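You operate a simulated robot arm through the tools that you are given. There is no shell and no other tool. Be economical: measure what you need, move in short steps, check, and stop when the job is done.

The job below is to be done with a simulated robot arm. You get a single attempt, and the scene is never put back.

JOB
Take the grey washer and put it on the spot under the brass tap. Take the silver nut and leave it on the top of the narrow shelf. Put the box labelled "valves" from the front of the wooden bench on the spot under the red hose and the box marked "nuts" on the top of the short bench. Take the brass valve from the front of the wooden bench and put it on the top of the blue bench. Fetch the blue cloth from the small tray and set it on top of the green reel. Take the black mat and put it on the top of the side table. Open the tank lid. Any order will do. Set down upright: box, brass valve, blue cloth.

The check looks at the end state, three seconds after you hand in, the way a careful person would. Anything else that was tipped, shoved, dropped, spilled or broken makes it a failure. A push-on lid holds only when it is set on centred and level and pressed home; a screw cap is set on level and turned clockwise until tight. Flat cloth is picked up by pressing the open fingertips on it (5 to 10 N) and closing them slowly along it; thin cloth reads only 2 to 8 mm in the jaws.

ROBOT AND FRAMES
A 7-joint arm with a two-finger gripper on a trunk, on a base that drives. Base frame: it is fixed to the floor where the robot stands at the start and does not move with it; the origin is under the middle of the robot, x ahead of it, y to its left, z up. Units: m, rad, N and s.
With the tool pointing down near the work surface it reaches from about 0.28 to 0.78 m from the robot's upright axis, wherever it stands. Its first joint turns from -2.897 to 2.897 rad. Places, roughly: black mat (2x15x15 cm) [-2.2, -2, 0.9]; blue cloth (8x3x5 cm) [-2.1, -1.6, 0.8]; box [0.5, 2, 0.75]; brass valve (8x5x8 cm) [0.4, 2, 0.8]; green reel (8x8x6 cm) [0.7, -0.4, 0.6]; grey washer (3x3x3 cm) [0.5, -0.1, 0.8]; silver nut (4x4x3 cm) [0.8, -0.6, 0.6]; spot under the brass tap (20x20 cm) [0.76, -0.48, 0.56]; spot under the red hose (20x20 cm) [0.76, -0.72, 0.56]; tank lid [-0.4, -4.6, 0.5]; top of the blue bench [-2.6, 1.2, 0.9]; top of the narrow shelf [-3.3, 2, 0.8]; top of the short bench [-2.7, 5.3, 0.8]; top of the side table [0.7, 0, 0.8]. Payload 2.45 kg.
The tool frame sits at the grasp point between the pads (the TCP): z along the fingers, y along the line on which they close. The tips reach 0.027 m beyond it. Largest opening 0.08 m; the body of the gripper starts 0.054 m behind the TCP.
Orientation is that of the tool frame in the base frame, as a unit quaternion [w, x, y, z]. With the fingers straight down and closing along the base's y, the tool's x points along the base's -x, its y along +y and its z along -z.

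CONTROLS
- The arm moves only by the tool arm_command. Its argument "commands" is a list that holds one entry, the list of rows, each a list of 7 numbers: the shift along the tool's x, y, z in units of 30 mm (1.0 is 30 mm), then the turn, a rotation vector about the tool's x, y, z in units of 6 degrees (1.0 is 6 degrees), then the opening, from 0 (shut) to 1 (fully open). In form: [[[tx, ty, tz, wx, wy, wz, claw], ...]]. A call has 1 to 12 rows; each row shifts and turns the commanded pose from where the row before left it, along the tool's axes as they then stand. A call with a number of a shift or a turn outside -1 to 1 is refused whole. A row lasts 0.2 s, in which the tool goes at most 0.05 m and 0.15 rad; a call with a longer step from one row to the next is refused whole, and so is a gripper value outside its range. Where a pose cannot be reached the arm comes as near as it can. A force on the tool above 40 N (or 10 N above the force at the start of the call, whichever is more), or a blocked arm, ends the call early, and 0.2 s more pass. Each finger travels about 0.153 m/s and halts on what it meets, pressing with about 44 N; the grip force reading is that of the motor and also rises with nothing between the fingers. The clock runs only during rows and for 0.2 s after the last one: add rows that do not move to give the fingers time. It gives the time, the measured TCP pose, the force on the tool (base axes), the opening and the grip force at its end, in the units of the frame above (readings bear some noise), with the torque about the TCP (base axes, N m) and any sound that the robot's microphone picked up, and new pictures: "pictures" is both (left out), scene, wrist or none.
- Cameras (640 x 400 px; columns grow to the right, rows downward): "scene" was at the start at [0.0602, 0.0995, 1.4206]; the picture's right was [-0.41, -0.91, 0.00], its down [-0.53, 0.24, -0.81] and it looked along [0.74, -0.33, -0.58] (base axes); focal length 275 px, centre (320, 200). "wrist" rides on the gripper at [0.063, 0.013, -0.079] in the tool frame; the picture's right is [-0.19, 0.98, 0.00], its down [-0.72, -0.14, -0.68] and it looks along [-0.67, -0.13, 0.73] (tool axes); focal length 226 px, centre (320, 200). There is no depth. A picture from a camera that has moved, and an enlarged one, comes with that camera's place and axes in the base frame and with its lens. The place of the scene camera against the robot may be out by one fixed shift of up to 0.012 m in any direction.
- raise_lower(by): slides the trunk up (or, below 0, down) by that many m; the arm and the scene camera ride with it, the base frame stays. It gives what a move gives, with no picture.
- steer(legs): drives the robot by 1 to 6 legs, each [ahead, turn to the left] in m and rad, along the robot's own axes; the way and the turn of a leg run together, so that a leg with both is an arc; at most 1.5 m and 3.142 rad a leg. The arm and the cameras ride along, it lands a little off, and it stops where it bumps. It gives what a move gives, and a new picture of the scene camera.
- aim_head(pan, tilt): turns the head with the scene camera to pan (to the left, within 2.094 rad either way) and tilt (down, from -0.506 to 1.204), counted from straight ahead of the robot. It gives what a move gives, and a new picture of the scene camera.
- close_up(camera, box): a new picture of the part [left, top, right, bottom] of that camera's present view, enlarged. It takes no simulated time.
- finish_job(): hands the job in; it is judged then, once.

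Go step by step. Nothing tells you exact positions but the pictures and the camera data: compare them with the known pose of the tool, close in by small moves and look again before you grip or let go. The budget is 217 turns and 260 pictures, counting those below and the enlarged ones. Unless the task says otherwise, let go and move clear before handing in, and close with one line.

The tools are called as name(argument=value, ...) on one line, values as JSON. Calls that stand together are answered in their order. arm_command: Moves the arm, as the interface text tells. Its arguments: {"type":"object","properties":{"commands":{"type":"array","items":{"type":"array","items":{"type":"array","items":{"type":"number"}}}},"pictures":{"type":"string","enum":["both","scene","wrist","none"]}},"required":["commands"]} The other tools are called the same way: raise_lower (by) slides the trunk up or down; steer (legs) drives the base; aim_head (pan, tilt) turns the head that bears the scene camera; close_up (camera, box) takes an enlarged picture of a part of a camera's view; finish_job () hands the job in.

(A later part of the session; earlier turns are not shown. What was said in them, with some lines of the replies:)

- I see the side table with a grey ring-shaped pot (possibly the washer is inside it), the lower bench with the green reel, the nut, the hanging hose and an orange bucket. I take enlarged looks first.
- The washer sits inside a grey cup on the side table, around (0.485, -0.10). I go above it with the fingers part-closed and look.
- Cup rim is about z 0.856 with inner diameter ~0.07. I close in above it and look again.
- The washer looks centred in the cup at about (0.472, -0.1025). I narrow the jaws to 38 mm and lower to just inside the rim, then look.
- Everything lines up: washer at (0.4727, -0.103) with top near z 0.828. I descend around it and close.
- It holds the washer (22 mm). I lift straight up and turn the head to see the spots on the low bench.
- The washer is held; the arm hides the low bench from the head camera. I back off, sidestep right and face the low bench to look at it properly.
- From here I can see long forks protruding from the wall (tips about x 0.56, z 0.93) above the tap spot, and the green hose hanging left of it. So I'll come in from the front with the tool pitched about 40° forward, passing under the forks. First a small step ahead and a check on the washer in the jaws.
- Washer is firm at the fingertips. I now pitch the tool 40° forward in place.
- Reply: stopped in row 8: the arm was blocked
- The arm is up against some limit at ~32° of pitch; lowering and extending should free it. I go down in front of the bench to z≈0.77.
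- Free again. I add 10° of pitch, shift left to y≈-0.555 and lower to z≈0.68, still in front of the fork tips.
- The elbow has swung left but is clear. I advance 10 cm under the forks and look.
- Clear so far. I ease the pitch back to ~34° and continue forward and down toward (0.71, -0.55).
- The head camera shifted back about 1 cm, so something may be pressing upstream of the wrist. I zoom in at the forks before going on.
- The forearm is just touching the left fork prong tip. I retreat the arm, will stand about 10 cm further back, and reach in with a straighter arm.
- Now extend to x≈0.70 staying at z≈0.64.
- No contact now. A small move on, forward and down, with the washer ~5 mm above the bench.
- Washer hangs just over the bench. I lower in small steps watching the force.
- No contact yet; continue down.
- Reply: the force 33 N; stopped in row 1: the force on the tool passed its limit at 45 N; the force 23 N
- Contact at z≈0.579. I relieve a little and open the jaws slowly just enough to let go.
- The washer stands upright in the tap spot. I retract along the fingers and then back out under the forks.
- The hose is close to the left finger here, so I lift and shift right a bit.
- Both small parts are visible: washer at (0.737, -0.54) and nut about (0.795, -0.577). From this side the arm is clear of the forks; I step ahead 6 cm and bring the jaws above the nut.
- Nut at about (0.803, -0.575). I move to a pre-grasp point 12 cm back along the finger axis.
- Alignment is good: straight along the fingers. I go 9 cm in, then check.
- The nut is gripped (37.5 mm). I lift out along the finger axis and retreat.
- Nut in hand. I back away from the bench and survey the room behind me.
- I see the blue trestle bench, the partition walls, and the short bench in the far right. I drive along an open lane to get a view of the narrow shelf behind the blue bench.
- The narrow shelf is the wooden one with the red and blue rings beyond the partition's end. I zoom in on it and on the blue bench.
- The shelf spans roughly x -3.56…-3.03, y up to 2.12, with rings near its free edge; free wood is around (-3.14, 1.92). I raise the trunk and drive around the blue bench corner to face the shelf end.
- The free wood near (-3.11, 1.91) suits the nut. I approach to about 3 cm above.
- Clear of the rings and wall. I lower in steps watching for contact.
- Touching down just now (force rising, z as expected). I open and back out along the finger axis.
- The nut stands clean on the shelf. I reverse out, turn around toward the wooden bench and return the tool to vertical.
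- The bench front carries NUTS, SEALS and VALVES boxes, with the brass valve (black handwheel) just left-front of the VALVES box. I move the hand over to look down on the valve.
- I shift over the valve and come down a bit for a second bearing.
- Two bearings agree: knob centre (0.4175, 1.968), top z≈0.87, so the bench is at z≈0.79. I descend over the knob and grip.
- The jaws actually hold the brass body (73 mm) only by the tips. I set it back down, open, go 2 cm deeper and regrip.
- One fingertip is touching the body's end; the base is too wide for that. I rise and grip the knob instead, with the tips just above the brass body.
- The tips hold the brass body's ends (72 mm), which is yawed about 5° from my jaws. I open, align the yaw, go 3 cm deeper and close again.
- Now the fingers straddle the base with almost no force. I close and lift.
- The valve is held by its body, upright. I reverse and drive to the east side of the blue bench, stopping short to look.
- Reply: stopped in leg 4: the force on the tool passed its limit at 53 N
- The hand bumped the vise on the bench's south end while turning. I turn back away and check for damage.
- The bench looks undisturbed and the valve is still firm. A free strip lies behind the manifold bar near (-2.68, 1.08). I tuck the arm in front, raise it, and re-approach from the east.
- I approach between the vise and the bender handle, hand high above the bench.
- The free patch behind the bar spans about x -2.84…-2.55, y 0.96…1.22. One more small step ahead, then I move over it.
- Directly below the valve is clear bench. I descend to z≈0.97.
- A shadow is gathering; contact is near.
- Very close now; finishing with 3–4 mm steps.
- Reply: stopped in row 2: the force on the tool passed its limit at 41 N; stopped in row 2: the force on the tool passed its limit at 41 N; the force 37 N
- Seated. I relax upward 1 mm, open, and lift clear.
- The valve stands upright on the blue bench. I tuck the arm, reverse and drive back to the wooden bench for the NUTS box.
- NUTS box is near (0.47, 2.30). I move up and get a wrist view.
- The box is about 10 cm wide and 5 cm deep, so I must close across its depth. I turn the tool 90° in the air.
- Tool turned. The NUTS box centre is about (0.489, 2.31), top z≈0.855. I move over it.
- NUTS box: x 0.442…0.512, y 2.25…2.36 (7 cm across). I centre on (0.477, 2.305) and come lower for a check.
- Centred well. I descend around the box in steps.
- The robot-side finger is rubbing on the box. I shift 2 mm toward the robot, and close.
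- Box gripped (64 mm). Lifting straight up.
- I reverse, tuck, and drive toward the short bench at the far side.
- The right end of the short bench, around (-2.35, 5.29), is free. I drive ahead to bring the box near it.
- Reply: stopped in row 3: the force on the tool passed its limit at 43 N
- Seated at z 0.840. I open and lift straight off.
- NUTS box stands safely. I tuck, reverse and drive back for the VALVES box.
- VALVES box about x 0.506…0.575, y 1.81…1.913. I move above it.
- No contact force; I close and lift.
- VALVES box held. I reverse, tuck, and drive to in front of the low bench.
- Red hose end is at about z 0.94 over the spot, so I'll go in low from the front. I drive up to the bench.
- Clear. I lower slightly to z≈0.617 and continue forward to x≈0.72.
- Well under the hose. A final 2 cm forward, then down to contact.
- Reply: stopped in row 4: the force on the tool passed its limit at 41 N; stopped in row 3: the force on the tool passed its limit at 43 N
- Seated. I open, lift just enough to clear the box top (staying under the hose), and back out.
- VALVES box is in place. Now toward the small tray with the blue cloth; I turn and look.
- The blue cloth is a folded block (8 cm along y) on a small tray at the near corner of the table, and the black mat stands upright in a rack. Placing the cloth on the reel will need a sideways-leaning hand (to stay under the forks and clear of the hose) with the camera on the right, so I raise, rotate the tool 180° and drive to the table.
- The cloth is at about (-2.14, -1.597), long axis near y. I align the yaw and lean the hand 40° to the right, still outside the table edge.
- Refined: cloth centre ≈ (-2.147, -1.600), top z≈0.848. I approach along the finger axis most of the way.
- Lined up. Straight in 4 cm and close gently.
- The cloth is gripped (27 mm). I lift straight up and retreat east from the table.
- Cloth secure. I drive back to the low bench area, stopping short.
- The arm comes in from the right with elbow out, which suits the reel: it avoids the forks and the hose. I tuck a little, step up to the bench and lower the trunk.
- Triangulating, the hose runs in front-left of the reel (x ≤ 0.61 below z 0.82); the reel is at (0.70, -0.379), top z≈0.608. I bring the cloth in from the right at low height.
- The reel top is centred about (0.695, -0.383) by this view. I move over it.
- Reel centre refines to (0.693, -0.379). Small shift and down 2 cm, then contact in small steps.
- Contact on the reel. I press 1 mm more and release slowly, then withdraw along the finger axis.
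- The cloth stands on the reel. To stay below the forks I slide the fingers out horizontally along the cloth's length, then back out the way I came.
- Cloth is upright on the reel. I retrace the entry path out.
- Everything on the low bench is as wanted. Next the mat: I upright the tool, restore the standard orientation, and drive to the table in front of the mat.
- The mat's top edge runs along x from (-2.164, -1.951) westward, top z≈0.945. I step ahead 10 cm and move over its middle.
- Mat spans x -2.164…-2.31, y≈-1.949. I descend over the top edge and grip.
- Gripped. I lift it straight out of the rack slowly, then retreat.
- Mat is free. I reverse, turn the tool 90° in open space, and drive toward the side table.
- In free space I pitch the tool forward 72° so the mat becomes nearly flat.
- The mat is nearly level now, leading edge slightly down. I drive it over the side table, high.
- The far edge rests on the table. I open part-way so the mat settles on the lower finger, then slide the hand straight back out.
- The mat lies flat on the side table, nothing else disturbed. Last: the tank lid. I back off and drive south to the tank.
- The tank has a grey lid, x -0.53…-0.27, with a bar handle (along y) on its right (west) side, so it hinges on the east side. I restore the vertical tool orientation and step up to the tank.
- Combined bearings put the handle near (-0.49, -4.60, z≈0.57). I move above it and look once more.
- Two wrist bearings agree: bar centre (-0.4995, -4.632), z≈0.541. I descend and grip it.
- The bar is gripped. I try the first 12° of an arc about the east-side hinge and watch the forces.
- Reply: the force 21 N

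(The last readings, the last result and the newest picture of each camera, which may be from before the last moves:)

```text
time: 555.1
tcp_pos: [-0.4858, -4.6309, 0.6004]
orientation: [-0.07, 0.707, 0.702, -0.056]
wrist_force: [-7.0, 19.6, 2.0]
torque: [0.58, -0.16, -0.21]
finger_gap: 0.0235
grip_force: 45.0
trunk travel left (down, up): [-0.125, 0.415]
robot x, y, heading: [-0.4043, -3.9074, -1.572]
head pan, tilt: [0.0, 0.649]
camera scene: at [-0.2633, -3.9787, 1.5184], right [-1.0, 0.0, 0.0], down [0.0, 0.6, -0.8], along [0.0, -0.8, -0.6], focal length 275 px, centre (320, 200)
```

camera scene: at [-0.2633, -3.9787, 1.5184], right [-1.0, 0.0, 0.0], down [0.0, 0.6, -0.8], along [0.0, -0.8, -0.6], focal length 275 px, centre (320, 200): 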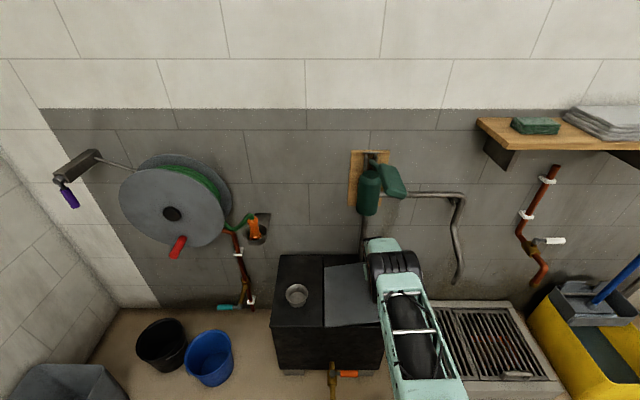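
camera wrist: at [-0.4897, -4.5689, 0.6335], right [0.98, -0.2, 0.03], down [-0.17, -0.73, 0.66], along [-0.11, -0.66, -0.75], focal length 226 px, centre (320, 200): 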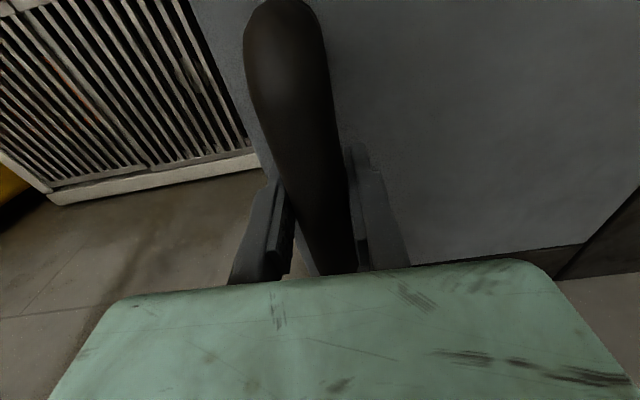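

The lid is rising on its hinge. I continue the arc.

arm_command(commands=[[[0.06, 0.2, -0.787, 1, 0, 0, 0], [0.03, 0.21, -0.787, 1, 0, 0, 0], [0, 0.22, -0.787, 1, 0, 0, 0], [0, 0, 0, 0, 0, 0, 0]]], pictures="none")

arm_command(commands=[[[0, 0.22, -0.787, 1, 0, 0, 0], [0, 0.22, -0.787, 1, 0, 0, 0], [0, 0, 0, 0, 0, 0, 0]]], pictures="scene")

```text
time: 556.1
tcp_pos: [-0.447, -4.632, 0.6633]
orientation: [-0.178, 0.686, 0.686, -0.166]
wrist_force: [9.3, 16.1, -10.0]
torque: [-0.99, -0.06, 0.31]
finger_gap: 0.0235
grip_force: 44.8
trunk travel left (down, up): [-0.125, 0.415]
robot x, y, heading: [-0.3977, -3.9077, -1.569]
head pan, tilt: [0.0, 0.649]
```

```text
time: 556.9
tcp_pos: [-0.4116, -4.6312, 0.6947]
orientation: [-0.248, 0.665, 0.663, -0.236]
wrist_force: [9.3, 12.8, -16.4]
torque: [-0.6, 0.12, 0.05]
finger_gap: 0.0234
grip_force: 45.0
trunk travel left (down, up): [-0.125, 0.415]
robot x, y, heading: [-0.403, -3.9076, -1.576]
head pan, tilt: [0.0, 0.649]
camera scene: at [-0.262, -3.9803, 1.5181], right [-1.0, 0.0, 0.0], down [0.0, 0.61, -0.8], along [0.0, -0.8, -0.61], focal length 275 px, centre (320, 200)
```

scene: 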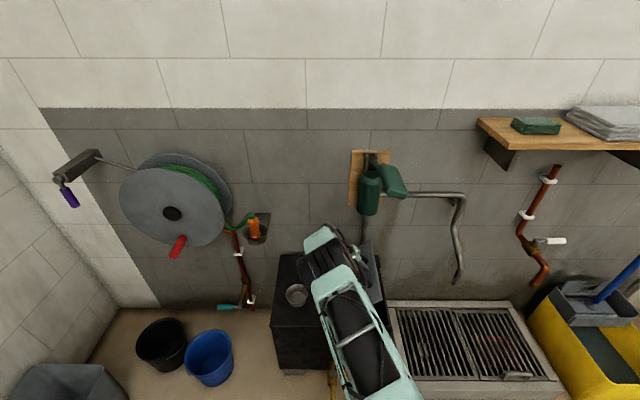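

Tracking well (≈41°). Continue another 24°.

arm_command(commands=[[[0, 0.227, -0.787, 1, 0, 0, 0], [0, 0.227, -0.787, 1, 0, 0, 0], [0, 0, 0, 0, 0, 0, 0]]], pictures="none")

arm_command(commands=[[[0, 0.227, -0.787, 1, 0, 0, 0], [0, 0.227, -0.787, 1, 0, 0, 0], [0, 0, 0, 0, 0, 0, 0]]], pictures="scene")

```text
time: 557.9
tcp_pos: [-0.3705, -4.6319, 0.7191]
orientation: [-0.316, 0.636, 0.636, -0.302]
wrist_force: [0.4, -7.1, -9.1]
torque: [-0.18, 0.23, -0.38]
finger_gap: 0.0235
grip_force: 44.8
trunk travel left (down, up): [-0.125, 0.415]
robot x, y, heading: [-0.4003, -3.9055, -1.573]
head pan, tilt: [0.0, 0.649]
stopped in row 3: the force on the tool passed its limit at 40 N (the readings are from after the stop); the commanded pose is now the measured one
```

```text
time: 558.5
tcp_pos: [-0.3317, -4.6294, 0.7311]
orientation: [-0.368, 0.603, 0.61, -0.359]
wrist_force: [4.6, -20.1, -19.2]
torque: [-0.91, -0.03, 0.3]
finger_gap: 0.0237
grip_force: 45.3
out of reach, approached as far as the arm can: row 2
trunk travel left (down, up): [-0.125, 0.415]
robot x, y, heading: [-0.4035, -3.9066, -1.569]
head pan, tilt: [0.0, 0.649]
stopped in row 2: the force on the tool passed its limit at 65 N (the readings are from after the stop); the commanded pose is now the measured one
camera scene: at [-0.263, -3.9839, 1.518], right [-1.0, 0.0, 0.0], down [0.0, 0.61, -0.79], along [0.0, -0.79, -0.61], focal length 275 px, centre (320, 200)
```

scene: 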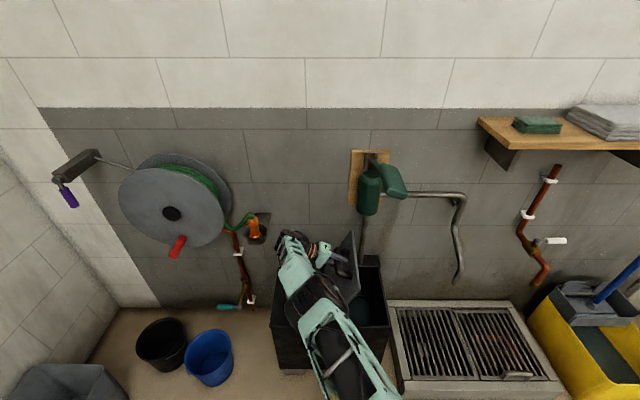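

The lid is up about 63°; the wrist can't tilt further, so I now move the bar over the top with fixed orientation, letting it pivot between the pads.

arm_command(commands=[[[0, 0.37, -0.93, 0, 0, 0, 0], [0, 0, 0, 0, 0, 0, 0]]], pictures="none")

arm_command(commands=[[[0, 0.37, -0.93, 0, 0, 0, 0], [0, 0, 0, 0, 0, 0, 0]]], pictures="none")

```text
time: 558.9
tcp_pos: [-0.3149, -4.6272, 0.7362]
orientation: [-0.365, 0.602, 0.611, -0.362]
wrist_force: [2.7, -20.1, -20.7]
torque: [-0.83, -0.08, 0.3]
finger_gap: 0.0236
grip_force: 44.8
out of reach, approached as far as the arm can: row 1
trunk travel left (down, up): [-0.125, 0.415]
robot x, y, heading: [-0.4013, -3.9056, -1.571]
head pan, tilt: [0.0, 0.649]
stopped in row 1: the force on the tool passed its limit at 62 N (the readings are from after the stop); the commanded pose is now the measured one
```

```text
time: 559.1
tcp_pos: [-0.3113, -4.6257, 0.7359]
orientation: [-0.364, 0.602, 0.611, -0.363]
wrist_force: [2.8, -17.8, -15.1]
torque: [-0.79, -0.12, 0.52]
finger_gap: 0.0237
grip_force: 44.6
out of reach, approached as far as the arm can: row 1
trunk travel left (down, up): [-0.125, 0.415]
robot x, y, heading: [-0.403, -3.907, -1.573]
head pan, tilt: [0.0, 0.649]
stopped in row 1: the force on the tool passed its limit at 46 N (the readings are from after the stop); the commanded pose is now the measured one
```

The arm is at a limit with that much tilt, so I ease the tilt back while carrying the bar onward.

arm_command(commands=[[[0, 0.1, -0.2, -1, 0, 0, 0], [0, 0.2, -0.4, -1, 0, 0, 0], [0, 0, 0, 0, 0, 0, 0]]], pictures="none")

arm_command(commands=[[[0, 0.43, -0.51, -1, 0, 0, 0], [0, 0.5, -0.44, -1, 0, 0, 0], [0, 0, 0, 0, 0, 0, 0]]], pictures="none")

```text
time: 559.9
tcp_pos: [-0.292, -4.6248, 0.7382]
orientation: [-0.301, 0.638, 0.644, -0.296]
wrist_force: [-0.3, -12.4, -25.4]
torque: [-0.34, 0.37, -0.38]
finger_gap: 0.0236
grip_force: 44.8
trunk travel left (down, up): [-0.125, 0.415]
robot x, y, heading: [-0.4009, -3.9084, -1.577]
head pan, tilt: [0.0, 0.649]
```

```text
time: 560.7
tcp_pos: [-0.2517, -4.6259, 0.7399]
orientation: [-0.233, 0.666, 0.671, -0.229]
wrist_force: [-4.4, -15.7, -21.7]
torque: [-0.37, 0.26, -0.4]
finger_gap: 0.0237
grip_force: 45.5
trunk travel left (down, up): [-0.125, 0.415]
robot x, y, heading: [-0.4047, -3.9044, -1.569]
head pan, tilt: [0.0, 0.649]
```

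The lid is near vertical (≈83°). I carry it on past vertical to its stop.

arm_command(commands=[[[0, 0.47, -0.37, -1, 0, 0, 0], [0, 0.54, -0.27, -1, 0, 0, 0], [0, 0, 0, 0, 0, 0, 0]]], pictures="none")

arm_command(commands=[[[0, 0.6, -0.15, -1, 0, 0, 0], [0, 0.63, -0.02, -1, 0, 0, 0], [0, 0, 0, 0, 0, 0, 0]]], pictures="scene")

```text
time: 561.5
tcp_pos: [-0.2164, -4.6243, 0.7364]
orientation: [-0.162, 0.686, 0.691, -0.157]
wrist_force: [-6.9, -17.1, -19.8]
torque: [-0.3, 0.14, -0.5]
finger_gap: 0.0237
grip_force: 45.2
trunk travel left (down, up): [-0.125, 0.415]
robot x, y, heading: [-0.4051, -3.9061, -1.569]
head pan, tilt: [0.0, 0.649]
```

```text
time: 562.3
tcp_pos: [-0.1919, -4.6242, 0.7333]
orientation: [-0.093, 0.704, 0.699, -0.087]
wrist_force: [-9.6, 9.4, 13.3]
torque: [0.49, 0.53, -0.62]
finger_gap: 0.0235
grip_force: 45.5
trunk travel left (down, up): [-0.125, 0.415]
robot x, y, heading: [-0.3998, -3.9058, -1.58]
head pan, tilt: [0.0, 0.649]
stopped in row 3: the force on the tool passed its limit at 45 N (the readings are from after the stop); the commanded pose is now the measured one
camera scene: at [-0.2652, -3.9792, 1.5188], right [-1.0, 0.01, 0.0], down [0.01, 0.6, -0.8], along [-0.01, -0.8, -0.6], focal length 275 px, centre (320, 200)
```

scene: 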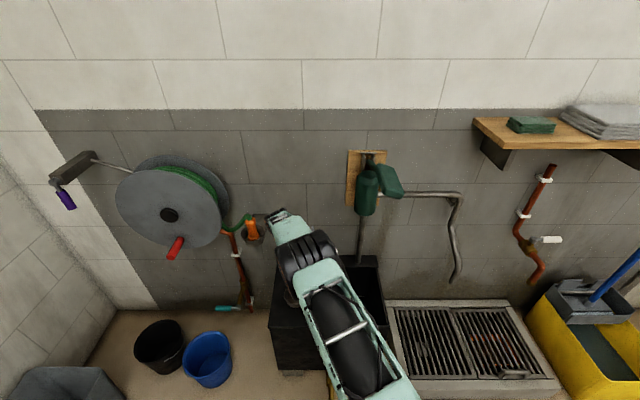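

The lid has reached its stop about 10° past vertical. I open the jaws just a few millimetres and withdraw upward along the lid.

arm_command(commands=[[[0, 0, 0, 0, 0, 0, 0.36], [0, 0, 0, 0, 0, 0, 0.4], [0, 0, 0, 0, 0, 0, 0.4], [0, 0, -0.4, 0, 0, 0, 0.4], [0, 0, -0.7, 0, 0, 0, 0.4], [0, 0, -0.9, 0, 0, 0, 0.4], [0, 0, -0.9, 0, 0, 0, 0.4], [0, 0, -0.9, 0, 0, 0, 0.4], [0, 0, 0, 0, 0, 0, 0.4]]], pictures="wrist")

```text
time: 564.3
tcp_pos: [-0.1614, -4.6263, 0.8394]
orientation: [-0.092, 0.704, 0.699, -0.086]
wrist_force: [-0.6, 0.2, 0.4]
torque: [0.0, 0.02, -0.02]
finger_gap: 0.032
grip_force: 0.1
trunk travel left (down, up): [-0.125, 0.415]
robot x, y, heading: [-0.4026, -3.9059, -1.583]
head pan, tilt: [0.0, 0.649]
camera wrist: at [-0.1283, -4.5639, 0.9131], right [0.95, -0.2, -0.25], down [0.03, -0.72, 0.69], along [-0.31, -0.66, -0.68], focal length 226 px, centre (320, 200)
```

wrist: 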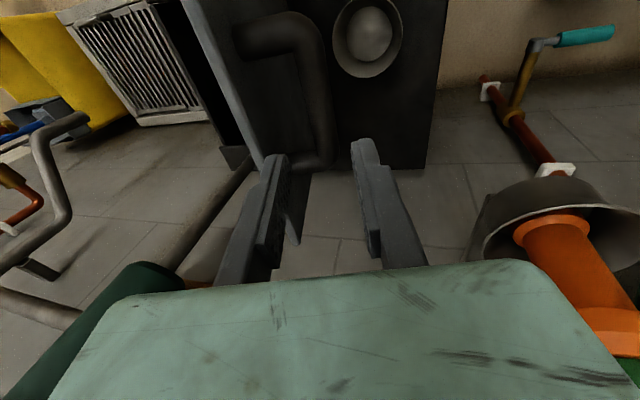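

Clear of the handle. I pull the hand up and back toward the robot, back off, and check the lid.

arm_command(commands=[[[0, 0, -0.8, 0, 0, 0, 0.4], [0.5, 0, -0.6, 0, 0, 0, 0.4], [0.9, 0, 0, 0, 0, 0, 0.4], [0.9, 0, 0, 0, 0, 0, 0.4], [0.9, 0, 0, 0, 0, 0, 0.4], [0.9, 0, 0, 0, 0, 0, 0.4], [0.9, 0, 0, 0, 0, 0, 0.4], [0, 0, 0, 0, 0, 0, 0.4]]], pictures="none")

steer(legs=[[-0.7, 0]])

close_up(camera="scene", box=[200, 130, 392, 250])

```text
time: 566.1
tcp_pos: [-0.1506, -4.4759, 0.8831]
orientation: [-0.092, 0.703, 0.7, -0.085]
wrist_force: [0.4, 0.1, 0.0]
torque: [0.02, 0.0, -0.02]
finger_gap: 0.0321
grip_force: 0.0
trunk travel left (down, up): [-0.125, 0.415]
robot x, y, heading: [-0.409, -3.9081, -1.58]
head pan, tilt: [0.0, 0.649]
```

```text
time: 570.0
tcp_pos: [-0.1431, -3.7614, 0.8828]
orientation: [-0.091, 0.699, 0.704, -0.086]
wrist_force: [0.0, 0.5, -0.2]
torque: [-0.01, 0.02, 0.0]
finger_gap: 0.0324
grip_force: 0.0
trunk travel left (down, up): [-0.125, 0.415]
robot x, y, heading: [-0.4017, -3.1905, -1.57]
head pan, tilt: [0.0, 0.649]
camera scene: at [-0.2606, -3.2664, 1.5183], right [-1.0, 0.0, 0.0], down [0.0, 0.6, -0.8], along [0.0, -0.8, -0.6], focal length 275 px, centre (320, 200)
```

scene: 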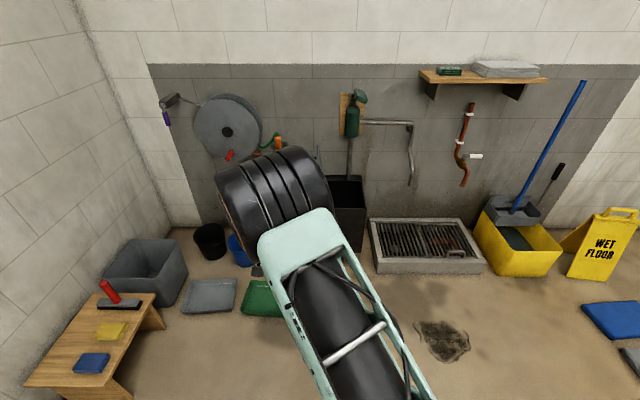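

```text
3.33 times, centred on (296, 190) of scene
camera zoom: at [-0.2606, -3.2664, 1.5183], right [-1.0, 0.0, 0.0], down [0.0, 0.6, -0.8], along [0.0, -0.8, -0.6], focal length 916 px, centre (400, 233)
```

zoom: 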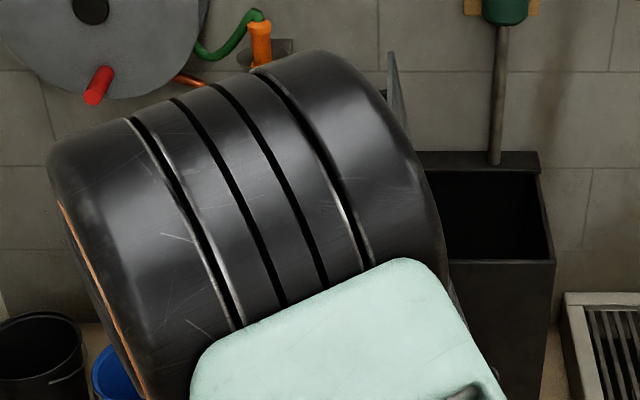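

The tank is open with its lid standing past vertical, and the wrist view showed the cup beside it untouched. Every item has been placed and the arm is clear, so I hand in.

finish_job()

```text
The job is handed in.
```

I finished every part of the job, let go of everything and moved the arm clear before handing in; the hand bumped the vise on the blue bench once, and the bench looked undisturbed in the pictures afterwards.
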